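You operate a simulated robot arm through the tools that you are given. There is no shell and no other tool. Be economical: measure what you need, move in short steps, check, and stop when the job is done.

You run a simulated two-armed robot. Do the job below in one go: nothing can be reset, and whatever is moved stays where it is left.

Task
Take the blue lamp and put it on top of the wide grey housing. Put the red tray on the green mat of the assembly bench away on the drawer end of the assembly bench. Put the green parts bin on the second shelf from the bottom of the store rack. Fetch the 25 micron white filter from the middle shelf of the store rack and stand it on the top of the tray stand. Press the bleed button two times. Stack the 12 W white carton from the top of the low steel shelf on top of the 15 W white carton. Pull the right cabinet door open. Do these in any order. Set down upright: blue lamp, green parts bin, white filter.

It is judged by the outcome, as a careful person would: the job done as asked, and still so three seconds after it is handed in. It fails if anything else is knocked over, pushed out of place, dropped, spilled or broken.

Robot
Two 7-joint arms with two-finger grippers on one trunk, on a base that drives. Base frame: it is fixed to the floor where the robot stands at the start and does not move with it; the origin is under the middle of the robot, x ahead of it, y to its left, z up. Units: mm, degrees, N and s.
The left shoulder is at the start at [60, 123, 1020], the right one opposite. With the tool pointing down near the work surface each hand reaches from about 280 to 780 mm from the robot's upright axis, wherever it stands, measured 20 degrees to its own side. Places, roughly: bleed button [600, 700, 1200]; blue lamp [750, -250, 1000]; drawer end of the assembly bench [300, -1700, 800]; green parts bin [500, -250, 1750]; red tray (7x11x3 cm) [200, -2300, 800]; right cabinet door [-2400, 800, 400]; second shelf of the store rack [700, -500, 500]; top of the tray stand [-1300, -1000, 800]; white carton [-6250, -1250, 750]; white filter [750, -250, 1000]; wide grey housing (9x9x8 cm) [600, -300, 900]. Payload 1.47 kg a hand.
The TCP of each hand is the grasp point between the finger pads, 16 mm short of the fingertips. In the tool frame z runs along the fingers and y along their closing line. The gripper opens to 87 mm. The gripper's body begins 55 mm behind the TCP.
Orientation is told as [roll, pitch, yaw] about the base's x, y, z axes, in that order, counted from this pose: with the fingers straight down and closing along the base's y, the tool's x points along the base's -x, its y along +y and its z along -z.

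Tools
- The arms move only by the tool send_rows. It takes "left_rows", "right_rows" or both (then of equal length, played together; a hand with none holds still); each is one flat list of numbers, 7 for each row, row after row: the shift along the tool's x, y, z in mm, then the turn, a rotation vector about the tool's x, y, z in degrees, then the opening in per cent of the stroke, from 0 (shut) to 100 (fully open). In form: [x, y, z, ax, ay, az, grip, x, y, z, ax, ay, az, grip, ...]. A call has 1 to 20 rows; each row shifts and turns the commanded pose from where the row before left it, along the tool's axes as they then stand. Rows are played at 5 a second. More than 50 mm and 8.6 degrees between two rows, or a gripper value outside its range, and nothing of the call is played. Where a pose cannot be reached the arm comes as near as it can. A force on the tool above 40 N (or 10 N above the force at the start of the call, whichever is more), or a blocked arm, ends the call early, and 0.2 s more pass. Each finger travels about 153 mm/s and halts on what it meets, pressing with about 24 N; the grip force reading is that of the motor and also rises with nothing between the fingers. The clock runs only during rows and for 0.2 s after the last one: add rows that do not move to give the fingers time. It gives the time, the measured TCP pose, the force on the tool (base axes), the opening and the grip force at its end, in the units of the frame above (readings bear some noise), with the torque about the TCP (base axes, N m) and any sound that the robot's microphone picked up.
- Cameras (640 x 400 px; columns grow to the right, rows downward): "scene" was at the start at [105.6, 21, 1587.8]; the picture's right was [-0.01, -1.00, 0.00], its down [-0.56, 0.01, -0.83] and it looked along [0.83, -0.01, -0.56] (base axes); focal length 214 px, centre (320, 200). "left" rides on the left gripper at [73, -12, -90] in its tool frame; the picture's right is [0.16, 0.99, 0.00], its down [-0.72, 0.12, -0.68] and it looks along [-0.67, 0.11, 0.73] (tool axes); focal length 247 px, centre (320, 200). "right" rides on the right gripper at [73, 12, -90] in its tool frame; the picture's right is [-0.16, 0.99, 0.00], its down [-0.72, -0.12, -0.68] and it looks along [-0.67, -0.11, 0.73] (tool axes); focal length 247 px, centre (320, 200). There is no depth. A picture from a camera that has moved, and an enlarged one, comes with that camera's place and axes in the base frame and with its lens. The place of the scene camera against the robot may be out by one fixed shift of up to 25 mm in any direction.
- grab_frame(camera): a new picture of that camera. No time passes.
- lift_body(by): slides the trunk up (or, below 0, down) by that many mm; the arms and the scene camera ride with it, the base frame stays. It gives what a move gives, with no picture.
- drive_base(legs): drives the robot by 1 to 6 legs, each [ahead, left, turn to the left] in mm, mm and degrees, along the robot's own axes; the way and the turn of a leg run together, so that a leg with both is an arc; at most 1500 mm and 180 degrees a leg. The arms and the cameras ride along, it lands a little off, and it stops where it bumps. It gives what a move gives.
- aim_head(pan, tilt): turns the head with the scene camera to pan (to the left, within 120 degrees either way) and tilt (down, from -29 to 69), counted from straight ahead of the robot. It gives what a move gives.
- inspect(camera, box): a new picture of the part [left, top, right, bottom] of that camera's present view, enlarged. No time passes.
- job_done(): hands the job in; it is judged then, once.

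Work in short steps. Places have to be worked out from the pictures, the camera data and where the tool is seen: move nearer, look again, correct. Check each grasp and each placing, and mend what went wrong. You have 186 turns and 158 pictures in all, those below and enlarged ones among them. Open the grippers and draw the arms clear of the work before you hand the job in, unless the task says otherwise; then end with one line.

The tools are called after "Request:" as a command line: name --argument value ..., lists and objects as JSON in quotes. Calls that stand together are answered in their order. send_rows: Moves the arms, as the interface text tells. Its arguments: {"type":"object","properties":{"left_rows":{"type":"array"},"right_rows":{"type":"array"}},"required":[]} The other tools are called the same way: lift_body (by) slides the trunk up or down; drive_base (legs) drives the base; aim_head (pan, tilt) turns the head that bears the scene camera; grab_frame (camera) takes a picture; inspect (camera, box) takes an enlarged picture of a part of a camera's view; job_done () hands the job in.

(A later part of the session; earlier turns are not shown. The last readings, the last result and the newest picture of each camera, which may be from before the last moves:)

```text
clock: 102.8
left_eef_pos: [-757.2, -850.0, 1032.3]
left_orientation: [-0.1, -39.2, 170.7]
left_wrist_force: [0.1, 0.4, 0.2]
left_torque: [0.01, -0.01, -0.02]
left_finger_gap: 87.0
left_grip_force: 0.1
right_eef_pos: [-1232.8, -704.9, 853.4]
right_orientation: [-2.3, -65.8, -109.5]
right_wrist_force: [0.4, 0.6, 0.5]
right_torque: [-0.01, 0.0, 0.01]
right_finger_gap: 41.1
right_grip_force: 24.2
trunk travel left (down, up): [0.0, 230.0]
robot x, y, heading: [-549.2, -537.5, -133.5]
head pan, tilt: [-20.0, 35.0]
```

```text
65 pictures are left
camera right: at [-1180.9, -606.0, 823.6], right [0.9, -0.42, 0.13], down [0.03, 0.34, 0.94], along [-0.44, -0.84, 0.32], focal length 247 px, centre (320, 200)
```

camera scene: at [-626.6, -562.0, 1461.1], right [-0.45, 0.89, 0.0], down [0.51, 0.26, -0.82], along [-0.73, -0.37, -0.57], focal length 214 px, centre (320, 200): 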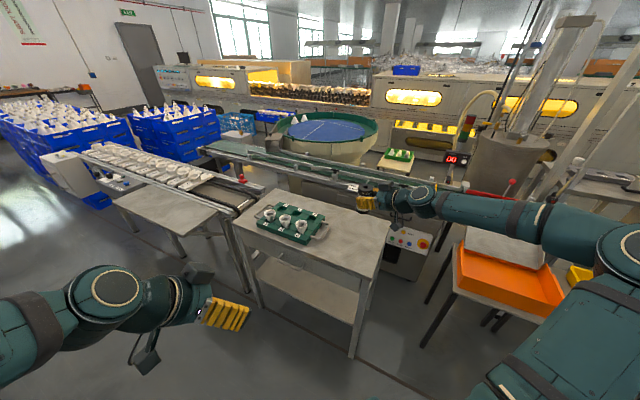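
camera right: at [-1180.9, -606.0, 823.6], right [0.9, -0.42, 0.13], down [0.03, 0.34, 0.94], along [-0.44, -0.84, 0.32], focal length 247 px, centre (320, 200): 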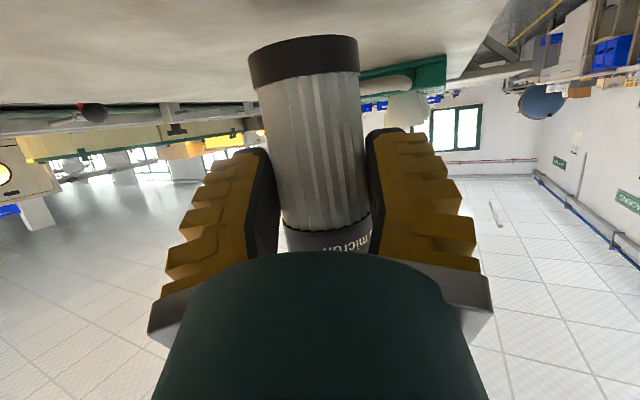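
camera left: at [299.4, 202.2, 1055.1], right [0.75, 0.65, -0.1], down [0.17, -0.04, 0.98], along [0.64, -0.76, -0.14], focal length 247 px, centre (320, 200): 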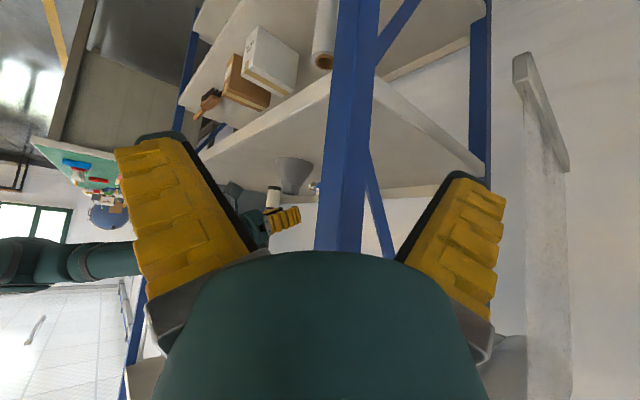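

The stand's surface is ~795 and the filter bottom ~799. I go on in 2 mm steps.

Request:
send_rows --right_rows '[1.8, 0, 0.8, 0, 0, 0, 30, 1.8, 0, 0.8, 0, 0, 0, 30, 0, 0, 0, 0, 0, 0, 30]'

Request:
send_rows --right_rows '[1.8, 0, 0.8, 0, 0, 0, 30, 0, 0, 0, 0, 0, 0, 30]'

Request:
send_rows --right_rows '[1.8, 0, 0.8, 0, 0, 0, 30, 0, 0, 0, 0, 0, 0, 30]'

```text
clock: 103.6
left_eef_pos: [-755.4, -851.5, 1032.7]
left_orientation: [-0.3, -39.3, 170.7]
left_wrist_force: [-0.3, 0.6, 0.6]
left_torque: [-0.03, 0.01, -0.03]
left_finger_gap: 86.8
left_grip_force: 0.0
right_eef_pos: [-1232.8, -704.6, 849.5]
right_orientation: [-2.2, -65.9, -109.6]
right_wrist_force: [-0.8, 0.2, -0.5]
right_torque: [0.01, -0.01, 0.02]
right_finger_gap: 41.1
right_grip_force: 23.7
trunk travel left (down, up): [0.0, 230.0]
robot x, y, heading: [-544.4, -536.3, -133.3]
head pan, tilt: [-20.0, 35.0]
```

```text
clock: 104.2
left_eef_pos: [-757.1, -850.4, 1033.6]
left_orientation: [-0.2, -39.3, 170.6]
left_wrist_force: [-0.9, -0.2, 0.4]
left_torque: [0.0, 0.0, -0.03]
left_finger_gap: 87.2
left_grip_force: 0.1
right_eef_pos: [-1231.2, -703.7, 848.7]
right_orientation: [-2.2, -65.9, -109.4]
right_wrist_force: [0.3, -0.1, -0.8]
right_torque: [0.01, -0.01, -0.01]
right_finger_gap: 41.0
right_grip_force: 23.9
trunk travel left (down, up): [0.0, 230.0]
robot x, y, heading: [-548.4, -540.4, -133.5]
head pan, tilt: [-20.0, 35.0]
```

```text
clock: 104.8
left_eef_pos: [-756.4, -851.0, 1032.9]
left_orientation: [-0.3, -39.2, 170.6]
left_wrist_force: [0.4, 0.0, 0.2]
left_torque: [0.01, -0.01, 0.0]
left_finger_gap: 87.1
left_grip_force: 0.0
right_eef_pos: [-1230.7, -705.0, 848.1]
right_orientation: [-2.1, -65.9, -109.6]
right_wrist_force: [-0.1, 0.1, -1.4]
right_torque: [0.03, -0.02, -0.07]
right_finger_gap: 41.1
right_grip_force: 23.9
trunk travel left (down, up): [0.0, 230.0]
robot x, y, heading: [-547.7, -536.0, -133.7]
head pan, tilt: [-20.0, 35.0]
```

Still free; I continue with three more small steps.

Request:
send_rows --right_rows '[1.8, 0, 0.8, 0, 0, 0, 30, 1.4, 0, 0.6, 0, 0, 0, 30, 0, 0, 0, 0, 0, 0, 30]'

Request:
send_rows --right_rows '[1.8, 0, 0.8, 0, 0, 0, 30, 0, 0, 0, 0, 0, 0, 30]'

Request:
inspect --camera "right" --box '[230, 0, 390, 100]'

```text
clock: 105.6
left_eef_pos: [-756.2, -851.5, 1032.5]
left_orientation: [-0.2, -39.2, 170.5]
left_wrist_force: [-0.2, 0.2, 0.5]
left_torque: [-0.01, 0.01, 0.0]
left_finger_gap: 86.9
left_grip_force: 0.1
right_eef_pos: [-1230.6, -705.6, 842.2]
right_orientation: [-2.2, -66.0, -109.5]
right_wrist_force: [-0.2, -0.3, -0.3]
right_torque: [0.02, 0.03, 0.01]
right_finger_gap: 41.2
right_grip_force: 24.7
trunk travel left (down, up): [0.0, 230.0]
robot x, y, heading: [-545.5, -537.5, -133.5]
head pan, tilt: [-20.0, 35.0]
```

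```text
clock: 106.2
left_eef_pos: [-755.1, -850.5, 1032.7]
left_orientation: [-0.3, -39.3, 170.6]
left_wrist_force: [-0.4, -0.3, -0.1]
left_torque: [-0.03, 0.0, 0.03]
left_finger_gap: 87.0
left_grip_force: 0.0
right_eef_pos: [-1232.1, -705.1, 840.3]
right_orientation: [-2.2, -65.8, -109.5]
right_wrist_force: [0.5, -0.6, -0.4]
right_torque: [0.04, 0.04, 0.02]
right_finger_gap: 41.3
right_grip_force: 24.2
trunk travel left (down, up): [0.0, 230.0]
robot x, y, heading: [-546.8, -538.0, -133.6]
head pan, tilt: [-20.0, 35.0]
```

```text
4.00 times, centred on (310, 50) of right
camera zoom: at [-1181.4, -605.4, 810.7], right [0.9, -0.42, 0.13], down [0.03, 0.34, 0.94], along [-0.44, -0.84, 0.32], focal length 988 px, centre (360, 800)
```

zoom: 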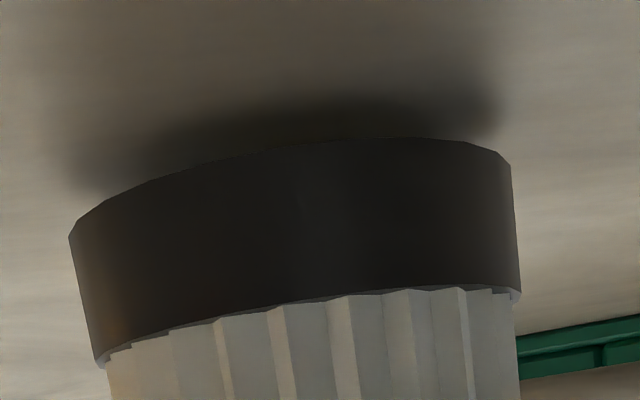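

The contact shadow shows a few millimetres of gap. Lowering further.

Request:
send_rows --right_rows '[1.8, 0, 0.8, 0, 0, 0, 30, 1.4, 0, 0.6, 0, 0, 0, 30, 0, 0, 0, 0, 0, 0, 30]'

Request:
send_rows --right_rows '[1.8, 0, 0.8, 0, 0, 0, 30, 0, 0, 0, 0, 0, 0, 30]'

Request:
send_rows --right_rows '[1.8, 0, 0.8, 0, 0, 0, 30, 0, 0, 0, 0, 0, 0, 30]'

```text
clock: 107.0
left_eef_pos: [-756.8, -850.4, 1033.0]
left_orientation: [-0.1, -39.1, 170.5]
left_wrist_force: [-0.5, -0.5, -0.5]
left_torque: [0.01, 0.0, 0.0]
left_finger_gap: 87.4
left_grip_force: 0.1
right_eef_pos: [-1232.0, -706.1, 839.0]
right_orientation: [-2.2, -65.9, -109.5]
right_wrist_force: [-0.4, -0.5, -0.7]
right_torque: [0.02, -0.01, 0.03]
right_finger_gap: 41.2
right_grip_force: 23.7
trunk travel left (down, up): [0.0, 230.0]
robot x, y, heading: [-546.0, -537.0, -133.4]
head pan, tilt: [-20.0, 35.0]
```

```text
clock: 107.6
left_eef_pos: [-756.7, -849.2, 1032.9]
left_orientation: [-0.2, -39.2, 170.6]
left_wrist_force: [0.5, 0.2, -0.6]
left_torque: [-0.03, 0.02, -0.04]
left_finger_gap: 86.8
left_grip_force: 0.1
right_eef_pos: [-1232.0, -706.3, 837.7]
right_orientation: [-2.4, -66.0, -109.4]
right_wrist_force: [0.1, 2.0, 6.8]
right_torque: [-0.09, -0.11, 0.03]
right_finger_gap: 41.5
right_grip_force: 23.2
trunk travel left (down, up): [0.0, 230.0]
robot x, y, heading: [-551.0, -536.0, -133.6]
head pan, tilt: [-20.0, 35.0]
```

```text
clock: 108.2
left_eef_pos: [-756.2, -850.9, 1032.5]
left_orientation: [-0.1, -39.3, 170.6]
left_wrist_force: [-0.2, 0.1, -1.0]
left_torque: [-0.01, 0.01, -0.01]
left_finger_gap: 86.9
left_grip_force: 0.1
right_eef_pos: [-1232.8, -705.3, 836.3]
right_orientation: [-2.5, -66.1, -109.4]
right_wrist_force: [-4.5, -1.1, 14.3]
right_torque: [-0.14, -0.03, -0.05]
right_finger_gap: 41.9
right_grip_force: 23.7
trunk travel left (down, up): [0.0, 230.0]
robot x, y, heading: [-549.0, -534.0, -133.6]
head pan, tilt: [-20.0, 35.0]
```

Contact (7 then 14 N). I ease up slightly, open, and back away along the tool axis and up.

Request:
send_rows --right_rows '[-1, 0, -0.4, 0, 0, 0, 30, 0, 0, 0, 0, 0, 0, 55, 0, 0, 0, 0, 0, 0, 75, 0, 0, 0, 0, 0, 0, 100, 0, 0, 0, 0, 0, 0, 100, 9, 0, -20, 0, 0, 0, 100, 0, 0, -30, 0, 0, 0, 100, 0, 0, -40, 0, 0, 0, 100, 0, 0, -40, 0, 0, 0, 100]'

Request:
inspect --camera "scene" --box '[220, 150, 480, 320]'

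```text
clock: 110.2
left_eef_pos: [-756.3, -850.1, 1032.8]
left_orientation: [-0.2, -39.3, 170.6]
left_wrist_force: [0.7, -0.7, 0.4]
left_torque: [-0.02, -0.01, -0.04]
left_finger_gap: 87.0
left_grip_force: 0.1
right_eef_pos: [-1186.4, -593.0, 881.9]
right_orientation: [-2.3, -66.0, -109.5]
right_wrist_force: [-0.5, -0.8, -0.6]
right_torque: [-0.01, -0.03, 0.0]
right_finger_gap: 87.1
right_grip_force: 0.0
trunk travel left (down, up): [0.0, 230.0]
robot x, y, heading: [-548.2, -534.5, -133.3]
head pan, tilt: [-20.0, 35.0]
```

```text
2.35 times, centred on (350, 235) of scene
camera zoom: at [-626.0, -561.6, 1411.2], right [-0.45, 0.89, 0.0], down [0.51, 0.26, -0.82], along [-0.73, -0.37, -0.57], focal length 505 px, centre (249, 118)
```

zoom: 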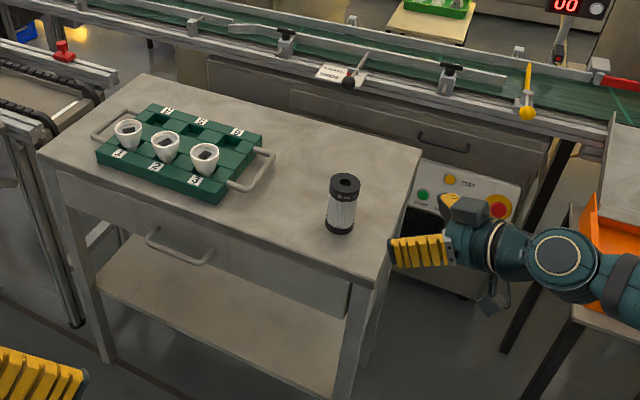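

Filter placed upright. Now I back away, and fold the right hand to a compact pointing-down pose.

Request:
drive_base --legs '[[-330, 0, 0]]'

Request:
send_rows --right_rows '[0, 0, 0, 0, 8, 0, 100, 0, 0, 0, 0, 8, 0, 100, 0, 0, 0, 0, 8, 0, 100, 0, 0, 0, 0, 8, 0, 100, 0, 0, 0, 0, 8, 0, 100, 0, 0, 0, 0, 8, 0, 100, 0, 0, 0, 0, 8, 0, 100, 0, 0, 0, 0, 8, 0, 100, 20, 25, -35, 0, 0, 8, 100, 20, 25, -35, 0, 0, 8, 100, 20, 25, -35, 0, 0, 8, 100, 20, 25, -35, 0, 0, 0, 100, 20, 20, -35, 0, 0, 0, 100]'

Request:
lift_body --by 175

```text
clock: 112.3
left_eef_pos: [-534.6, -618.2, 1033.2]
left_orientation: [-0.2, -39.3, 171.2]
left_wrist_force: [0.3, -0.8, -0.2]
left_torque: [0.03, 0.01, -0.02]
left_finger_gap: 87.1
left_grip_force: 0.1
right_eef_pos: [-967.2, -365.4, 882.2]
right_orientation: [-2.4, -66.0, -108.9]
right_wrist_force: [-0.3, 0.6, 0.2]
right_torque: [0.02, 0.0, -0.03]
right_finger_gap: 87.1
right_grip_force: 0.1
trunk travel left (down, up): [0.0, 230.0]
robot x, y, heading: [-330.1, -304.2, -132.9]
head pan, tilt: [-20.0, 35.0]
```

```text
clock: 115.2
left_eef_pos: [-534.5, -617.6, 1033.9]
left_orientation: [-0.2, -39.4, 171.2]
left_wrist_force: [0.6, -0.1, -0.7]
left_torque: [0.02, 0.0, -0.01]
left_finger_gap: 87.2
left_grip_force: 0.0
right_eef_pos: [-809.5, -348.0, 1053.9]
right_orientation: [0.0, -2.1, -135.0]
right_wrist_force: [-0.6, -0.2, -0.5]
right_torque: [0.04, 0.03, -0.02]
right_finger_gap: 86.9
right_grip_force: 0.1
trunk travel left (down, up): [0.0, 230.0]
robot x, y, heading: [-329.0, -302.5, -133.0]
head pan, tilt: [-20.0, 35.0]
```

```text
clock: 117.1
left_eef_pos: [-534.4, -618.4, 1208.1]
left_orientation: [-0.2, -39.1, 171.1]
left_wrist_force: [1.1, -0.6, -1.3]
left_torque: [0.01, 0.03, -0.02]
left_finger_gap: 86.9
left_grip_force: 0.1
right_eef_pos: [-811.9, -348.2, 1229.6]
right_orientation: [0.0, -2.2, -135.0]
right_wrist_force: [-0.2, 0.1, -0.3]
right_torque: [-0.01, -0.01, -0.06]
right_finger_gap: 86.7
right_grip_force: 0.1
trunk travel left (down, up): [-175.0, 55.0]
robot x, y, heading: [-330.3, -305.0, -132.9]
head pan, tilt: [-20.0, 35.0]
```

Now I drive down the aisle to face the bench near y -1950 and look at the green mat.

Request:
drive_base --legs '[[0, 0, 43], [1400, -110, 0], [250, 0, 0], [0, 0, 90]]'

Request:
aim_head --pan 0 --tilt 35

Request:
grab_frame --camera "scene"

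```text
clock: 131.3
left_eef_pos: [-19.9, -1867.1, 1209.0]
left_orientation: [-0.2, -39.2, -53.7]
left_wrist_force: [0.6, 0.7, 0.4]
left_torque: [-0.01, 0.0, 0.0]
left_finger_gap: 87.3
left_grip_force: 0.1
right_eef_pos: [-13.9, -2253.4, 1229.3]
right_orientation: [0.0, -2.1, 0.1]
right_wrist_force: [-1.0, 0.0, -0.4]
right_torque: [0.02, 0.0, 0.01]
right_finger_gap: 87.0
right_grip_force: 0.0
trunk travel left (down, up): [-175.0, 55.0]
robot x, y, heading: [-392.3, -1942.5, 2.1]
head pan, tilt: [-20.0, 35.0]
```

```text
clock: 132.2
left_eef_pos: [-19.5, -1868.4, 1207.1]
left_orientation: [-0.1, -39.2, -53.6]
left_wrist_force: [-0.6, 0.0, -0.5]
left_torque: [0.02, -0.01, -0.02]
left_finger_gap: 87.0
left_grip_force: 0.1
right_eef_pos: [-13.5, -2254.5, 1229.1]
right_orientation: [0.0, -2.2, 0.1]
right_wrist_force: [0.1, -0.2, -0.1]
right_torque: [0.0, -0.05, -0.01]
right_finger_gap: 86.9
right_grip_force: 0.0
trunk travel left (down, up): [-175.0, 55.0]
robot x, y, heading: [-389.3, -1946.7, 2.0]
head pan, tilt: [0.0, 35.0]
```

```text
62 pictures are left
camera scene: at [-282.7, -1920.1, 1586.1], right [0.04, -1.0, 0.0], down [-0.57, -0.02, -0.82], along [0.82, 0.03, -0.57], focal length 214 px, centre (320, 200)
```

scene: 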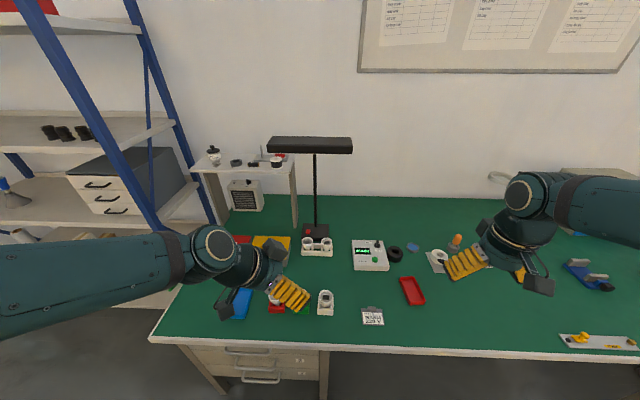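

The red tray lies at about [226,-2290]. I look with the right wrist camera.

Request:
grab_frame --camera "right"

```text
61 pictures are left
camera right: at [-90.9, -2243.4, 1315.2], right [0.16, 0.99, 0.01], down [0.7, -0.11, 0.71], along [0.7, -0.11, -0.71], focal length 247 px, centre (320, 200)
```

right: 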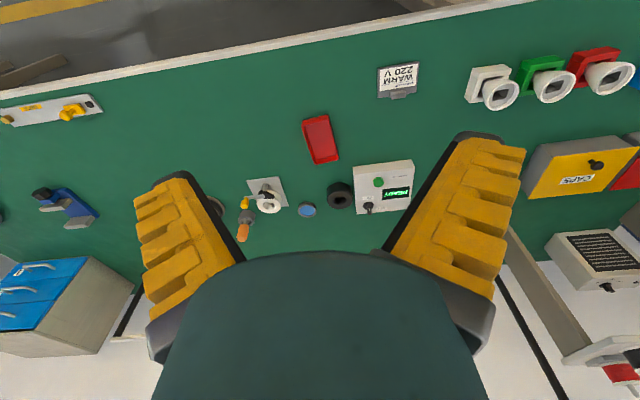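

The tray's centre is near [214,-2288], long side along x (yaw ≈4°). I drive in, lower, and bring the hand above it.

Request:
drive_base --legs '[[100, -38, 0]]'

Request:
lift_body --by -175

Request:
send_rows --right_rows '[-43, 0, 0, 0, 2, -2, 100, -43, 0, 30, 0, 0, -2, 100, -40, 0, 40, 0, 0, 0, 100, 0, 0, 40, 0, 0, 0, 100]'

Request:
grab_frame --camera "right"

```text
clock: 133.4
left_eef_pos: [84.0, -1902.1, 1207.4]
left_orientation: [-0.1, -39.2, -53.8]
left_wrist_force: [-0.1, -0.1, 0.7]
left_torque: [-0.02, 0.01, 0.04]
left_finger_gap: 86.9
left_grip_force: 0.0
right_eef_pos: [88.8, -2289.6, 1228.6]
right_orientation: [-0.1, -2.1, 0.0]
right_wrist_force: [0.2, -0.2, 0.0]
right_torque: [0.02, -0.02, -0.03]
right_finger_gap: 87.0
right_grip_force: 0.0
trunk travel left (down, up): [-175.0, 55.0]
robot x, y, heading: [-286.2, -1978.1, 2.4]
head pan, tilt: [0.0, 35.0]
```

```text
clock: 135.3
left_eef_pos: [82.8, -1902.9, 1033.9]
left_orientation: [-0.2, -39.3, -53.8]
left_wrist_force: [-0.3, -0.4, -0.4]
left_torque: [0.01, 0.02, -0.02]
left_finger_gap: 87.1
left_grip_force: 0.1
right_eef_pos: [87.4, -2288.7, 1053.6]
right_orientation: [0.0, -2.2, 0.0]
right_wrist_force: [-0.6, -1.1, 0.0]
right_torque: [0.01, -0.03, -0.01]
right_finger_gap: 87.1
right_grip_force: 0.0
trunk travel left (down, up): [0.0, 230.0]
robot x, y, heading: [-287.3, -1978.1, 2.3]
head pan, tilt: [0.0, 35.0]
```

```text
refused: row 2 steps farther than a row can; nothing moved
```

```text
60 pictures are left
camera right: at [11.0, -2277.3, 1140.4], right [0.16, 0.99, 0.01], down [0.7, -0.11, 0.71], along [0.7, -0.11, -0.71], focal length 247 px, centre (320, 200)
```

right: 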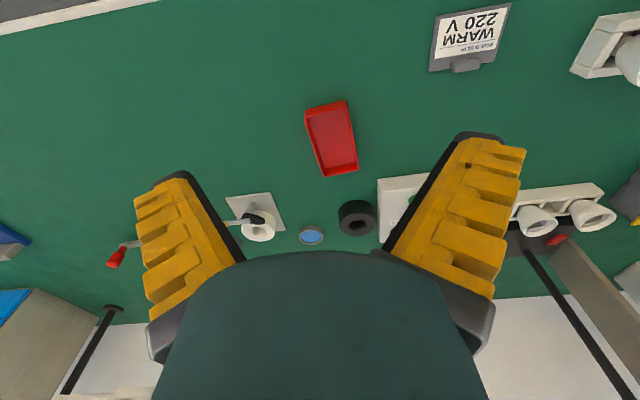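

Tray centre ≈[218,-2289]. Moving over it in allowed steps.

Request:
send_rows --right_rows '[-43, 0, 20, 0, 2, -2, 100, -43, 0, 20, 0, 0, -2, 100, -43, 0, 20, 0, 0, 0, 100, 0, 0, 45, 0, 0, 0, 100, 0, 0, 45, 0, 0, 0, 100, 0, 0, 30, 0, 0, 0, 100]'

Request:
grab_frame --camera "right"

```text
clock: 136.7
left_eef_pos: [84.3, -1901.4, 1033.1]
left_orientation: [-0.3, -39.3, -53.8]
left_wrist_force: [-0.1, -0.3, -0.8]
left_torque: [-0.01, -0.01, 0.0]
left_finger_gap: 86.8
left_grip_force: 0.1
right_eef_pos: [215.3, -2284.9, 874.4]
right_orientation: [-0.1, -0.2, 4.1]
right_wrist_force: [-0.3, -0.1, -0.7]
right_torque: [-0.04, -0.02, -0.02]
right_finger_gap: 87.0
right_grip_force: 0.0
trunk travel left (down, up): [0.0, 230.0]
robot x, y, heading: [-286.7, -1981.2, 2.0]
head pan, tilt: [0.0, 35.0]
```

```text
59 pictures are left
camera right: at [141.1, -2277.5, 964.5], right [0.09, 1.0, 0.0], down [0.73, -0.06, 0.68], along [0.68, -0.06, -0.73], focal length 247 px, centre (320, 200)
```

right: 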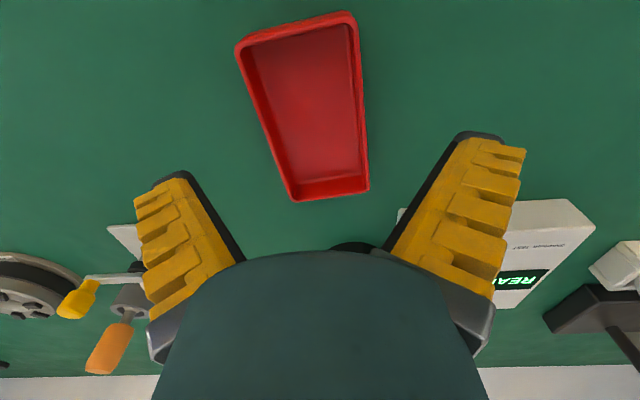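

Centred (rim z ≈820, bench ≈790). I lower 58 mm and close on its sides.

Request:
send_rows --right_rows '[0, -1, 30, 0, 0, -1, 100, 0, 0, 20, 0, 0, 0, 100, 0, 0, 8, 0, 0, 0, 100, 0, 0, 0, 0, 0, 0, 85, 0, 0, 0, 0, 0, 0, 70, 0, 0, 0, 0, 0, 0, 60, 0, 0, 0, 0, 0, 0, 60]'

Request:
grab_frame --camera "right"

```text
clock: 138.3
left_eef_pos: [83.9, -1901.8, 1033.2]
left_orientation: [-0.2, -39.1, -53.8]
left_wrist_force: [0.5, -0.3, 0.6]
left_torque: [0.03, 0.0, 0.03]
left_finger_gap: 87.0
left_grip_force: 0.1
right_eef_pos: [217.4, -2285.6, 816.2]
right_orientation: [-0.2, -0.2, 5.0]
right_wrist_force: [-0.5, 0.4, -0.1]
right_torque: [0.0, -0.01, -0.02]
right_finger_gap: 61.9
right_grip_force: 24.0
trunk travel left (down, up): [0.0, 230.0]
robot x, y, heading: [-285.9, -1979.1, 2.0]
head pan, tilt: [0.0, 35.0]
```

```text
58 pictures are left
camera right: at [142.3, -2280.3, 905.3], right [0.07, 1.0, 0.0], down [0.73, -0.05, 0.68], along [0.68, -0.05, -0.73], focal length 247 px, centre (320, 200)
```

right: 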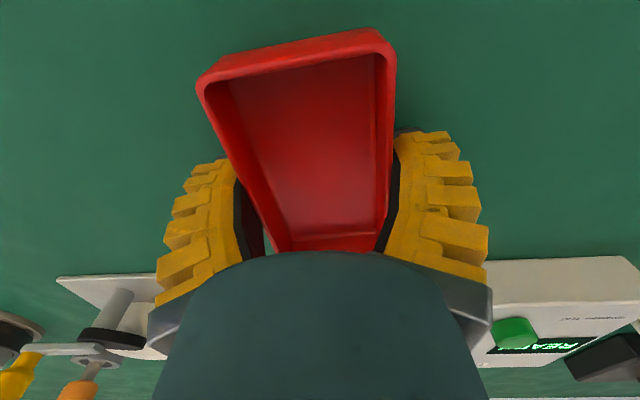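

Gripped (62 mm, 24 N). I lift, back off and drive left along the bench to the drawer end, then look.

Request:
send_rows --right_rows '[0, 0, -40, 0, 0, 0, 60, 0, 0, -40, 0, 0, 0, 60]'

Request:
lift_body --by 175

Request:
drive_base --legs '[[-200, 0, -2], [0, 720, 0]]'

Request:
grab_frame --camera "scene"

```text
clock: 138.9
left_eef_pos: [82.9, -1900.8, 1032.4]
left_orientation: [-0.3, -39.3, -53.8]
left_wrist_force: [-0.4, -0.2, 0.0]
left_torque: [-0.02, 0.0, 0.01]
left_finger_gap: 87.1
left_grip_force: 0.1
right_eef_pos: [216.9, -2287.4, 896.3]
right_orientation: [-0.2, -0.2, 5.1]
right_wrist_force: [0.7, -0.7, -2.1]
right_torque: [-0.01, -0.01, -0.02]
right_finger_gap: 62.0
right_grip_force: 23.8
trunk travel left (down, up): [0.0, 230.0]
robot x, y, heading: [-288.3, -1981.3, 2.3]
head pan, tilt: [0.0, 35.0]
```

```text
clock: 140.9
left_eef_pos: [83.1, -1903.2, 1209.1]
left_orientation: [-0.2, -39.3, -53.8]
left_wrist_force: [0.1, 1.5, 0.5]
left_torque: [0.03, -0.01, 0.01]
left_finger_gap: 87.0
left_grip_force: 0.0
right_eef_pos: [216.6, -2287.7, 1070.2]
right_orientation: [-0.1, -0.2, 5.0]
right_wrist_force: [0.0, 0.0, -1.8]
right_torque: [0.01, 0.01, 0.02]
right_finger_gap: 61.9
right_grip_force: 24.2
trunk travel left (down, up): [-175.0, 55.0]
robot x, y, heading: [-289.4, -1980.5, 2.2]
head pan, tilt: [0.0, 35.0]
```

```text
clock: 148.8
left_eef_pos: [-101.0, -1211.9, 1208.5]
left_orientation: [-0.3, -39.2, -57.6]
left_wrist_force: [0.4, -0.5, -0.7]
left_torque: [0.01, -0.03, 0.01]
left_finger_gap: 86.8
left_grip_force: 0.0
right_eef_pos: [7.9, -1604.6, 1071.3]
right_orientation: [-0.1, -0.1, 1.1]
right_wrist_force: [-0.5, -0.3, -0.7]
right_torque: [-0.02, 0.01, 0.03]
right_finger_gap: 61.8
right_grip_force: 23.9
trunk travel left (down, up): [-175.0, 55.0]
robot x, y, heading: [-470.9, -1264.6, -1.4]
head pan, tilt: [0.0, 35.0]
```

```text
57 pictures are left
camera scene: at [-367.6, -1244.8, 1586.1], right [-0.03, -1.0, 0.0], down [-0.57, 0.02, -0.82], along [0.82, -0.02, -0.57], focal length 214 px, centre (320, 200)
```

scene: 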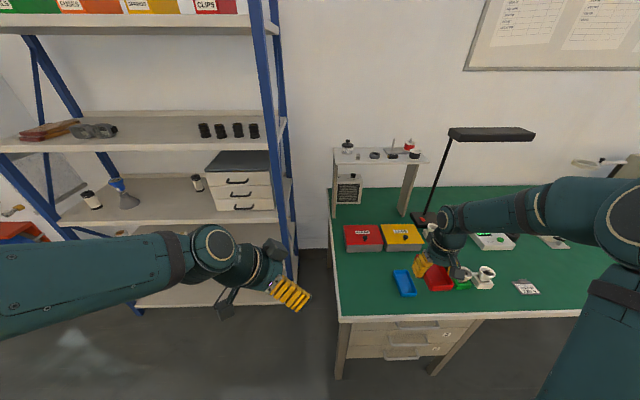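

The drawer end's free patch lies between the bench's left edge and the blue tray, around [160,-1465]. I drive there and lower.

Request:
drive_base --legs '[[120, 140, 1.4]]'

Request:
lift_body --by -175

Request:
grab_frame --camera "scene"

```text
clock: 150.7
left_eef_pos: [19.4, -1064.6, 1207.5]
left_orientation: [-0.2, -39.2, -55.9]
left_wrist_force: [-0.2, 0.2, 0.5]
left_torque: [-0.03, -0.03, -0.01]
left_finger_gap: 86.9
left_grip_force: 0.1
right_eef_pos: [138.9, -1455.3, 1070.7]
right_orientation: [-0.1, -0.1, 3.0]
right_wrist_force: [0.5, 0.0, -1.7]
right_torque: [-0.01, 0.01, 0.01]
right_finger_gap: 61.9
right_grip_force: 23.8
trunk travel left (down, up): [-175.0, 55.0]
robot x, y, heading: [-350.1, -1130.1, -0.1]
head pan, tilt: [0.0, 35.0]
```

```text
clock: 152.6
left_eef_pos: [19.1, -1064.7, 1033.3]
left_orientation: [-0.2, -39.2, -55.9]
left_wrist_force: [-0.8, -0.8, 0.5]
left_torque: [-0.01, 0.01, 0.01]
left_finger_gap: 86.9
left_grip_force: 0.1
right_eef_pos: [137.9, -1454.3, 896.0]
right_orientation: [-0.1, -0.2, 2.9]
right_wrist_force: [-0.1, 0.1, -0.9]
right_torque: [-0.02, 0.02, 0.0]
right_finger_gap: 62.0
right_grip_force: 23.4
trunk travel left (down, up): [0.0, 230.0]
robot x, y, heading: [-348.7, -1128.4, 0.0]
head pan, tilt: [0.0, 35.0]
```

```text
56 pictures are left
camera scene: at [-247.6, -1106.1, 1411.2], right [0.0, -1.0, 0.0], down [-0.57, 0.0, -0.82], along [0.82, 0.0, -0.57], focal length 214 px, centre (320, 200)
```

scene: 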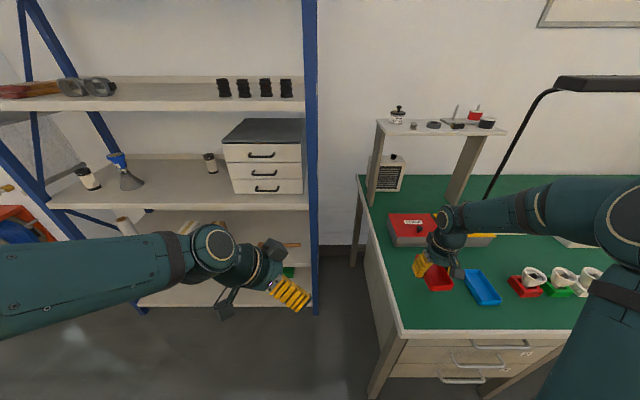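

Position is clear on both sides. I lower to the bench (TCP ≈817) in shrinking steps.

Request:
send_rows --right_rows '[0, 0, 40, 0, 0, 0, 60, 0, 0, 30, 0, 0, 0, 60, 0, 0, 5, 0, 0, 0, 60, 0, 0, 0, 0, 0, 0, 60]'

Request:
send_rows --right_rows '[0, 0, 3, 0, 0, 0, 60, 0, 0, 0, 0, 0, 0, 60]'

Request:
send_rows --right_rows '[0, 0, 2, 0, 0, 0, 60, 0, 0, 0, 0, 0, 0, 60]'

```text
clock: 153.6
left_eef_pos: [18.0, -1065.3, 1033.4]
left_orientation: [-0.3, -39.2, -55.9]
left_wrist_force: [0.0, 0.5, 0.5]
left_torque: [0.02, 0.04, -0.01]
left_finger_gap: 86.9
left_grip_force: 0.0
right_eef_pos: [139.0, -1454.7, 818.5]
right_orientation: [-0.1, -0.1, 2.8]
right_wrist_force: [0.2, 0.1, -1.0]
right_torque: [0.0, 0.05, -0.01]
right_finger_gap: 62.1
right_grip_force: 24.5
trunk travel left (down, up): [0.0, 230.0]
robot x, y, heading: [-350.6, -1125.1, -0.1]
head pan, tilt: [0.0, 35.0]
```

```text
clock: 154.2
left_eef_pos: [18.7, -1064.8, 1031.9]
left_orientation: [-0.2, -39.3, -55.9]
left_wrist_force: [0.2, -0.4, 0.1]
left_torque: [-0.02, 0.01, 0.02]
left_finger_gap: 86.8
left_grip_force: 0.0
right_eef_pos: [137.7, -1453.6, 814.4]
right_orientation: [-0.1, -0.2, 2.9]
right_wrist_force: [-0.3, 0.0, -1.5]
right_torque: [-0.02, 0.04, 0.02]
right_finger_gap: 62.0
right_grip_force: 24.1
trunk travel left (down, up): [0.0, 230.0]
robot x, y, heading: [-351.9, -1130.3, 0.1]
head pan, tilt: [0.0, 35.0]
```

```text
clock: 154.8
left_eef_pos: [17.7, -1064.1, 1034.6]
left_orientation: [-0.2, -39.3, -55.9]
left_wrist_force: [0.9, 0.1, 0.5]
left_torque: [0.01, -0.05, 0.0]
left_finger_gap: 87.2
left_grip_force: 0.2
right_eef_pos: [137.6, -1453.2, 815.2]
right_orientation: [-0.1, -0.3, 2.9]
right_wrist_force: [2.4, -0.1, 10.2]
right_torque: [-0.04, 0.35, 0.01]
right_finger_gap: 62.4
right_grip_force: 24.4
trunk travel left (down, up): [0.0, 230.0]
robot x, y, heading: [-350.7, -1129.6, 0.4]
head pan, tilt: [0.0, 35.0]
```

Contact at 10 N. I release, rise straight up and check.

Request:
send_rows --right_rows '[0, 0, -1, 0, 0, 0, 60, 0, 0, 0, 0, 0, 0, 80, 0, 0, 0, 0, 0, 0, 100, 0, 0, 0, 0, 0, 0, 100, 0, 0, -30, 0, 0, 0, 100, 0, 0, -45, 0, 0, 0, 100, 0, 0, -45, 0, 0, 0, 100, 0, 0, -45, 0, 0, 0, 100, 0, 0, -45, 0, 0, 0, 100]'

Request:
drive_base --legs '[[-150, 0, 0], [0, 600, 0]]'

Request:
aim_head --pan -30 --tilt 15

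Request:
grab_frame --camera "scene"

```text
clock: 156.8
left_eef_pos: [18.9, -1063.6, 1033.3]
left_orientation: [-0.2, -39.4, -55.8]
left_wrist_force: [0.3, 0.0, 0.6]
left_torque: [-0.01, 0.0, -0.01]
left_finger_gap: 86.8
left_grip_force: 0.0
right_eef_pos: [136.3, -1454.4, 1028.0]
right_orientation: [-0.1, -0.1, 3.0]
right_wrist_force: [-0.1, 0.5, -0.4]
right_torque: [0.02, -0.01, 0.0]
right_finger_gap: 87.1
right_grip_force: 0.2
trunk travel left (down, up): [0.0, 230.0]
robot x, y, heading: [-352.2, -1125.9, -0.0]
head pan, tilt: [0.0, 35.0]
```

```text
clock: 163.6
left_eef_pos: [-139.4, -450.4, 1034.0]
left_orientation: [-0.1, -39.3, -54.9]
left_wrist_force: [0.6, 0.7, -0.4]
left_torque: [-0.02, 0.0, 0.04]
left_finger_gap: 87.0
left_grip_force: 0.0
right_eef_pos: [-13.7, -838.6, 1026.6]
right_orientation: [-0.2, -0.1, 3.9]
right_wrist_force: [-0.4, -0.1, -0.5]
right_torque: [0.01, -0.03, 0.03]
right_finger_gap: 87.0
right_grip_force: 0.1
trunk travel left (down, up): [0.0, 230.0]
robot x, y, heading: [-508.8, -521.1, 0.9]
head pan, tilt: [0.0, 35.0]
```

```text
clock: 164.6
left_eef_pos: [-137.8, -450.5, 1033.5]
left_orientation: [-0.1, -39.2, -54.8]
left_wrist_force: [0.1, -1.0, -0.4]
left_torque: [0.01, -0.01, 0.01]
left_finger_gap: 86.9
left_grip_force: 0.0
right_eef_pos: [-13.5, -838.0, 1027.1]
right_orientation: [-0.1, -0.3, 4.0]
right_wrist_force: [-0.4, -0.2, 0.0]
right_torque: [0.0, -0.03, 0.01]
right_finger_gap: 87.2
right_grip_force: 0.0
trunk travel left (down, up): [0.0, 230.0]
robot x, y, heading: [-506.0, -521.3, 1.1]
head pan, tilt: [-30.0, 15.0]
```

```text
55 pictures are left
camera scene: at [-410.2, -543.8, 1443.0], right [-0.48, -0.88, 0.0], down [-0.23, 0.13, -0.97], along [0.85, -0.47, -0.26], focal length 214 px, centre (320, 200)
```

scene: 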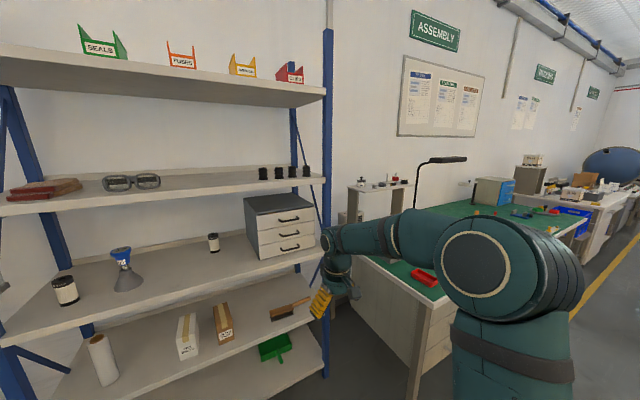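

The red tray sits on the drawer end. Now the green SEALS bin: I move in front of it with the trunk up and zoom.

Request:
drive_base --legs '[[50, 400, 0]]'

Request:
lift_body --by 230

Request:
aim_head --pan -10 --tilt 0

Request:
grab_frame --camera "scene"

```text
clock: 168.6
left_eef_pos: [-101.2, -42.7, 1032.8]
left_orientation: [-0.2, -39.2, -54.2]
left_wrist_force: [0.4, 0.1, 0.5]
left_torque: [0.02, 0.0, -0.01]
left_finger_gap: 86.8
left_grip_force: 0.0
right_eef_pos: [28.6, -429.7, 1026.9]
right_orientation: [0.0, -0.1, 4.6]
right_wrist_force: [-1.0, 1.6, -0.2]
right_torque: [-0.02, 0.04, 0.0]
right_finger_gap: 86.8
right_grip_force: 0.1
trunk travel left (down, up): [0.0, 230.0]
robot x, y, heading: [-468.5, -116.8, 1.6]
head pan, tilt: [-30.0, 15.0]
```

```text
clock: 171.1
left_eef_pos: [-100.1, -43.7, 1263.4]
left_orientation: [-0.1, -39.2, -54.2]
left_wrist_force: [0.4, 0.2, 0.9]
left_torque: [0.04, -0.04, -0.02]
left_finger_gap: 87.3
left_grip_force: 0.1
right_eef_pos: [29.2, -430.2, 1257.3]
right_orientation: [-0.1, 0.0, 4.5]
right_wrist_force: [0.7, -0.7, 0.3]
right_torque: [0.0, -0.03, 0.03]
right_finger_gap: 86.8
right_grip_force: 0.0
trunk travel left (down, up): [-230.0, 0.0]
robot x, y, heading: [-465.7, -116.7, 1.6]
head pan, tilt: [-30.0, 15.0]
```

```text
clock: 171.9
left_eef_pos: [-100.9, -42.4, 1263.2]
left_orientation: [-0.2, -39.2, -54.2]
left_wrist_force: [-0.6, 1.3, 0.1]
left_torque: [-0.03, 0.01, 0.02]
left_finger_gap: 86.9
left_grip_force: 0.1
right_eef_pos: [29.4, -429.0, 1256.6]
right_orientation: [-0.1, -0.2, 4.6]
right_wrist_force: [0.6, -0.2, 0.2]
right_torque: [-0.01, -0.03, 0.01]
right_finger_gap: 86.9
right_grip_force: 0.1
trunk travel left (down, up): [-230.0, 0.0]
robot x, y, heading: [-469.7, -118.1, 1.6]
head pan, tilt: [-10.0, 0.0]
```

```text
54 pictures are left
camera scene: at [-363.9, -108.4, 1697.2], right [-0.14, -0.99, 0.0], down [0.0, 0.0, -1.0], along [0.99, -0.14, 0.0], focal length 214 px, centre (320, 200)
```

scene: 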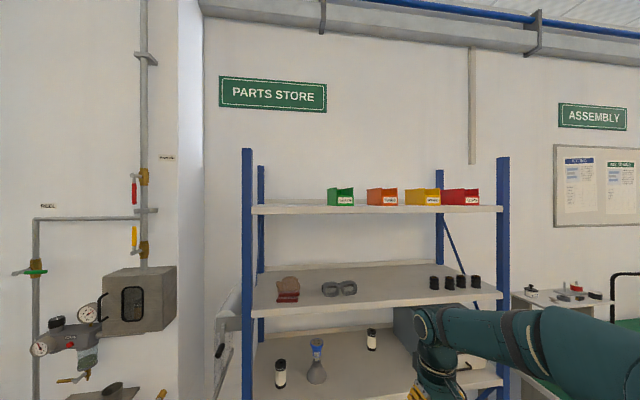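

Request:
inspect --camera "scene" --box '[300, 170, 420, 230]'

Request:
inspect --camera "scene" --box '[10, 240, 190, 400]'

```text
5.33 times, centred on (360, 200) of scene
camera zoom: at [-363.9, -108.4, 1697.2], right [-0.14, -0.99, 0.0], down [0.0, 0.0, -1.0], along [0.99, -0.14, 0.0], focal length 1144 px, centre (107, 200)
```

zoom: 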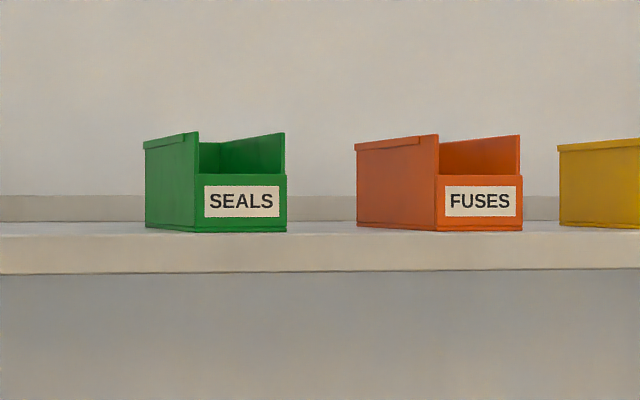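

```text
2.50 times, centred on (100, 320) of scene
camera zoom: at [-363.9, -108.4, 1697.2], right [-0.14, -0.99, 0.0], down [0.0, 0.0, -1.0], along [0.99, -0.14, 0.0], focal length 536 px, centre (870, -100)
```

zoom: 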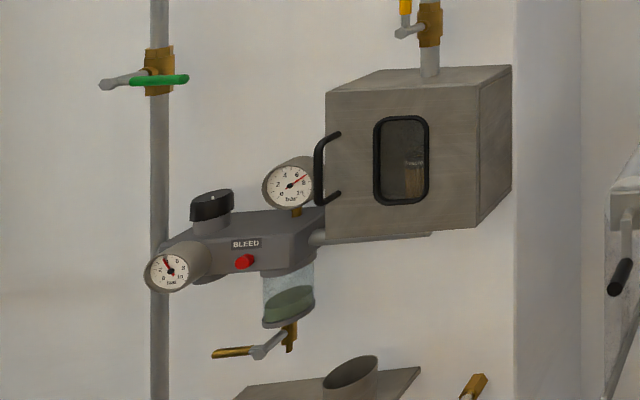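

The bin (about 70 mm wide, 75 high, front near x 480, centre y ≈ -355, base z ≈1672) can be gripped across its width. I turn the right hand to point forward and raise it.

Request:
send_rows --right_rows '[0, 0, 0, 0, -7.5, 0, 100, 0, 0, 0, 0, -7.5, 0, 100, 0, 0, 0, 0, -7.5, 0, 100, 0, 0, 0, 0, -7.5, 0, 100, 0, 0, 0, 0, -7.5, 0, 100, 0, 0, 0, 0, -7.5, 0, 100, 0, 0, 0, 0, -7.5, 0, 100, 0, 0, 0, 0, -7.5, 0, 100, 0, 0, 0, 0, -7.5, 0, 100, 0, 0, 0, 0, -7.5, 0, 100, 0, 0, 0, 0, -7.5, 0, 100, 0, 0, 0, 0, -7.5, 0, 100, -50, 0, 0, 0, 0, 0, 100, -50, 0, 0, 0, 0, 0, 100, -50, 0, 0, 0, 0, 0, 100, -50, 0, 0, 0, 0, 0, 100, -50, 0, 0, 0, 0, 0, 100, -50, 0, 0, 0, 0, 0, 100, -50, 0, 0, 0, 0, 0, 100, -50, 0, 0, 0, 0, 0, 100]'

Request:
grab_frame --camera "right"

```text
clock: 176.1
left_eef_pos: [-101.4, -41.6, 1263.9]
left_orientation: [-0.3, -39.2, -54.2]
left_wrist_force: [-0.6, 0.1, 0.1]
left_torque: [0.0, 0.0, -0.01]
left_finger_gap: 86.8
left_grip_force: 0.1
right_eef_pos: [27.4, -426.7, 1656.2]
right_orientation: [-116.8, -89.9, 121.3]
right_wrist_force: [0.2, -0.2, -0.8]
right_torque: [-0.05, -0.01, -0.02]
right_finger_gap: 86.9
right_grip_force: 0.0
trunk travel left (down, up): [-230.0, 0.0]
robot x, y, heading: [-473.9, -118.1, 1.9]
head pan, tilt: [-10.0, 0.0]
```

```text
51 pictures are left
camera right: at [-64.3, -422.6, 1583.2], right [-0.08, 0.98, 0.16], down [-0.67, -0.17, 0.72], along [0.74, -0.05, 0.67], focal length 247 px, centre (320, 200)
```

right: 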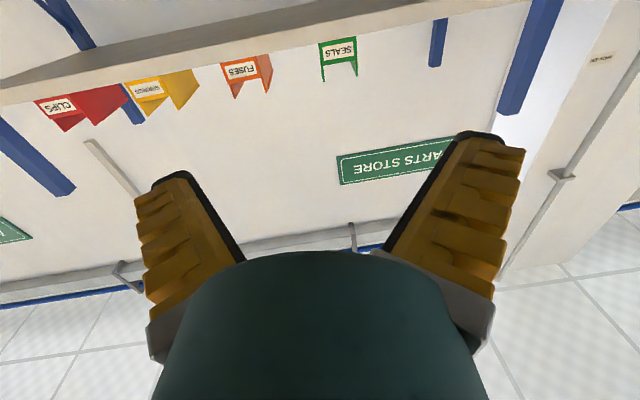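

The bin front reads y -328…-398, base z ≈1686. I raise the hand 65, straighten yaw, and drive nearer with a left shift.

Request:
send_rows --right_rows '[-35, 0, 0, 4.5, 0, 0, 100, -32, 0, 0, 0, 0, 0, 100]'

Request:
drive_base --legs '[[0, 0, -1.9], [330, 80, 0]]'

Request:
grab_frame --camera "right"

```text
clock: 176.7
left_eef_pos: [-99.7, -44.9, 1262.3]
left_orientation: [-0.2, -39.1, -54.2]
left_wrist_force: [0.7, -0.4, -0.2]
left_torque: [0.04, 0.01, 0.0]
left_finger_gap: 87.1
left_grip_force: 0.1
right_eef_pos: [28.1, -426.8, 1722.2]
right_orientation: [162.0, -89.7, -162.0]
right_wrist_force: [0.9, 0.2, -0.5]
right_torque: [0.01, 0.02, 0.0]
right_finger_gap: 87.1
right_grip_force: 0.0
trunk travel left (down, up): [-230.0, 0.0]
robot x, y, heading: [-471.1, -120.3, 1.5]
head pan, tilt: [-10.0, 0.0]
```

```text
clock: 179.3
left_eef_pos: [236.2, 26.1, 1262.0]
left_orientation: [-0.2, -39.2, -56.2]
left_wrist_force: [0.8, -0.6, 0.1]
left_torque: [0.02, -0.01, -0.03]
left_finger_gap: 86.7
left_grip_force: 0.0
right_eef_pos: [350.9, -361.1, 1721.8]
right_orientation: [-156.5, -89.8, 154.6]
right_wrist_force: [0.6, 1.0, -0.5]
right_torque: [0.01, -0.03, 0.02]
right_finger_gap: 86.9
right_grip_force: 0.0
trunk travel left (down, up): [-230.0, 0.0]
robot x, y, heading: [-136.2, -36.7, -0.2]
head pan, tilt: [-10.0, 0.0]
```

```text
50 pictures are left
camera right: at [261.9, -347.0, 1648.6], right [0.03, 0.99, 0.16], down [-0.69, -0.09, 0.72], along [0.73, -0.13, 0.67], focal length 247 px, centre (320, 200)
```

right: 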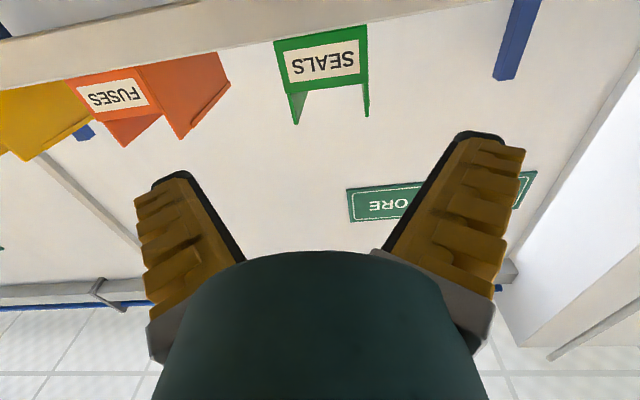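

Bin front at x ≈483, y -325…-395; the hand is aligned (y -361, z 1722). I drive 115 closer, then finish with the arm.

Request:
drive_base --legs '[[112, 0, 0]]'

Request:
grab_frame --camera "right"

```text
clock: 180.5
left_eef_pos: [346.5, 25.6, 1264.4]
left_orientation: [-0.3, -39.3, -56.1]
left_wrist_force: [0.4, 0.1, -0.6]
left_torque: [0.05, -0.01, -0.01]
left_finger_gap: 86.8
left_grip_force: 0.1
right_eef_pos: [461.1, -362.0, 1722.1]
right_orientation: [-161.9, -89.8, 159.9]
right_wrist_force: [0.9, 0.3, 0.3]
right_torque: [0.01, 0.04, -0.04]
right_finger_gap: 86.9
right_grip_force: 0.0
trunk travel left (down, up): [-230.0, 0.0]
robot x, y, heading: [-26.6, -32.2, -0.3]
head pan, tilt: [-10.0, 0.0]
```

```text
49 pictures are left
camera right: at [372.4, -347.6, 1648.8], right [0.03, 0.99, 0.16], down [-0.69, -0.09, 0.72], along [0.73, -0.13, 0.67], focal length 247 px, centre (320, 200)
```

right: 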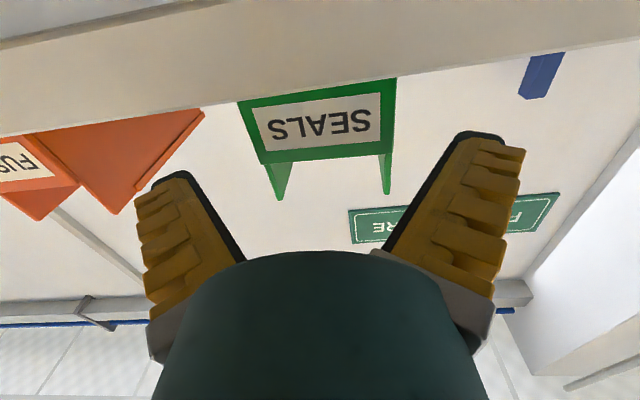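

Aligned to 2 mm. I advance 60 mm with the arm and close.

Request:
send_rows --right_rows '[0, 2, 0, -1.5, 0, 0, 100, 0, 0, 30, 0, 0, 0, 100, 0, 0, 30, 0, 0, 0, 100, 0, 0, 0, 0, 0, 0, 85, 0, 0, 0, 0, 0, 0, 70, 0, 0, 0, 0, 0, 0, 60, 0, 0, 0, 0, 0, 0, 60]'

Request:
grab_frame --camera "right"

```text
clock: 182.1
left_eef_pos: [347.3, 25.9, 1262.9]
left_orientation: [-0.2, -39.2, -56.2]
left_wrist_force: [-0.1, 1.4, -0.7]
left_torque: [-0.02, 0.01, 0.01]
left_finger_gap: 86.9
left_grip_force: 0.0
right_eef_pos: [520.0, -358.1, 1724.3]
right_orientation: [-158.0, -89.8, 157.5]
right_wrist_force: [-0.2, -0.6, -0.2]
right_torque: [-0.06, 0.08, 0.03]
right_finger_gap: 76.3
right_grip_force: 23.9
trunk travel left (down, up): [-230.0, 0.0]
robot x, y, heading: [-24.2, -40.5, -0.2]
head pan, tilt: [-10.0, 0.0]
```

```text
48 pictures are left
camera right: at [430.9, -347.2, 1651.5], right [0.01, 0.99, 0.16], down [-0.68, -0.11, 0.72], along [0.73, -0.11, 0.67], focal length 247 px, centre (320, 200)
```

right: 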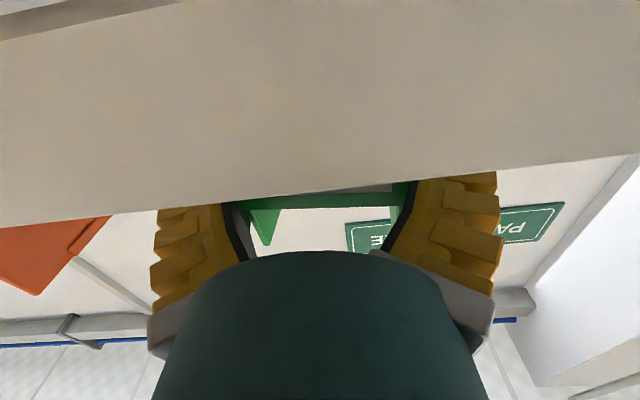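

Gripped (76 mm, 24 N). I lift 30 and back out.

Request:
send_rows --right_rows '[-15, 0, 0, 0, 0, 0, 60, -15, 0, 0, 0, 0, 0, 60, 0, 0, 0, 0, 0, 0, 60]'

Request:
drive_base --legs '[[-380, 0, 0]]'

Request:
aim_head --pan -10 --tilt 30

Request:
grab_frame --camera "scene"

```text
clock: 182.9
left_eef_pos: [347.6, 25.8, 1263.2]
left_orientation: [-0.2, -39.2, -56.1]
left_wrist_force: [-0.2, -0.5, -0.9]
left_torque: [0.01, 0.0, 0.01]
left_finger_gap: 87.0
left_grip_force: 0.1
right_eef_pos: [520.3, -359.5, 1754.1]
right_orientation: [-159.9, -89.8, 159.6]
right_wrist_force: [-0.2, -0.4, -1.8]
right_torque: [-0.02, 0.08, 0.0]
right_finger_gap: 76.6
right_grip_force: 24.0
trunk travel left (down, up): [-230.0, 0.0]
robot x, y, heading: [-26.8, -34.2, -0.2]
head pan, tilt: [-10.0, 0.0]
```

```text
clock: 185.3
left_eef_pos: [-38.2, 27.7, 1261.6]
left_orientation: [-0.2, -39.2, -56.2]
left_wrist_force: [-0.3, 0.6, -0.4]
left_torque: [0.01, -0.02, 0.0]
left_finger_gap: 87.0
left_grip_force: 0.1
right_eef_pos: [134.9, -357.2, 1755.0]
right_orientation: [-159.3, -89.8, 159.1]
right_wrist_force: [0.0, 0.3, -1.7]
right_torque: [-0.02, 0.1, 0.01]
right_finger_gap: 76.2
right_grip_force: 23.8
trunk travel left (down, up): [-230.0, 0.0]
robot x, y, heading: [-406.9, -33.8, -0.1]
head pan, tilt: [-10.0, 0.0]
```

```text
clock: 186.3
left_eef_pos: [-38.2, 26.9, 1263.2]
left_orientation: [-0.2, -39.2, -56.0]
left_wrist_force: [0.4, -0.5, -0.2]
left_torque: [-0.04, -0.01, -0.01]
left_finger_gap: 86.9
left_grip_force: 0.1
right_eef_pos: [135.4, -358.1, 1754.1]
right_orientation: [-157.5, -89.9, 157.1]
right_wrist_force: [0.1, 1.2, -1.3]
right_torque: [0.0, 0.09, -0.02]
right_finger_gap: 75.9
right_grip_force: 23.9
trunk travel left (down, up): [-230.0, 0.0]
robot x, y, heading: [-409.9, -31.5, -0.4]
head pan, tilt: [-10.0, 30.0]
```

```text
47 pictures are left
camera scene: at [-303.7, -28.8, 1648.9], right [-0.18, -0.98, 0.0], down [-0.49, 0.09, -0.87], along [0.85, -0.15, -0.5], focal length 214 px, centre (320, 200)
```

scene: 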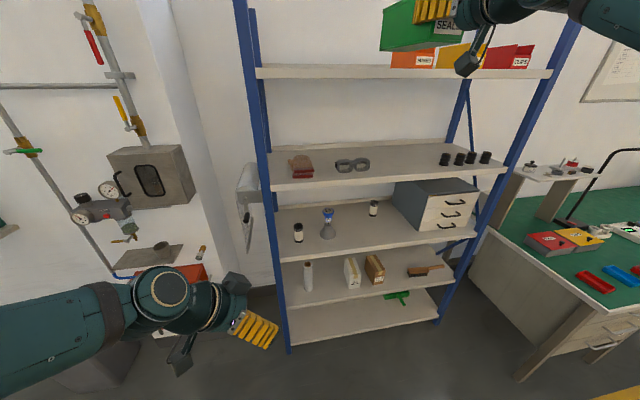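

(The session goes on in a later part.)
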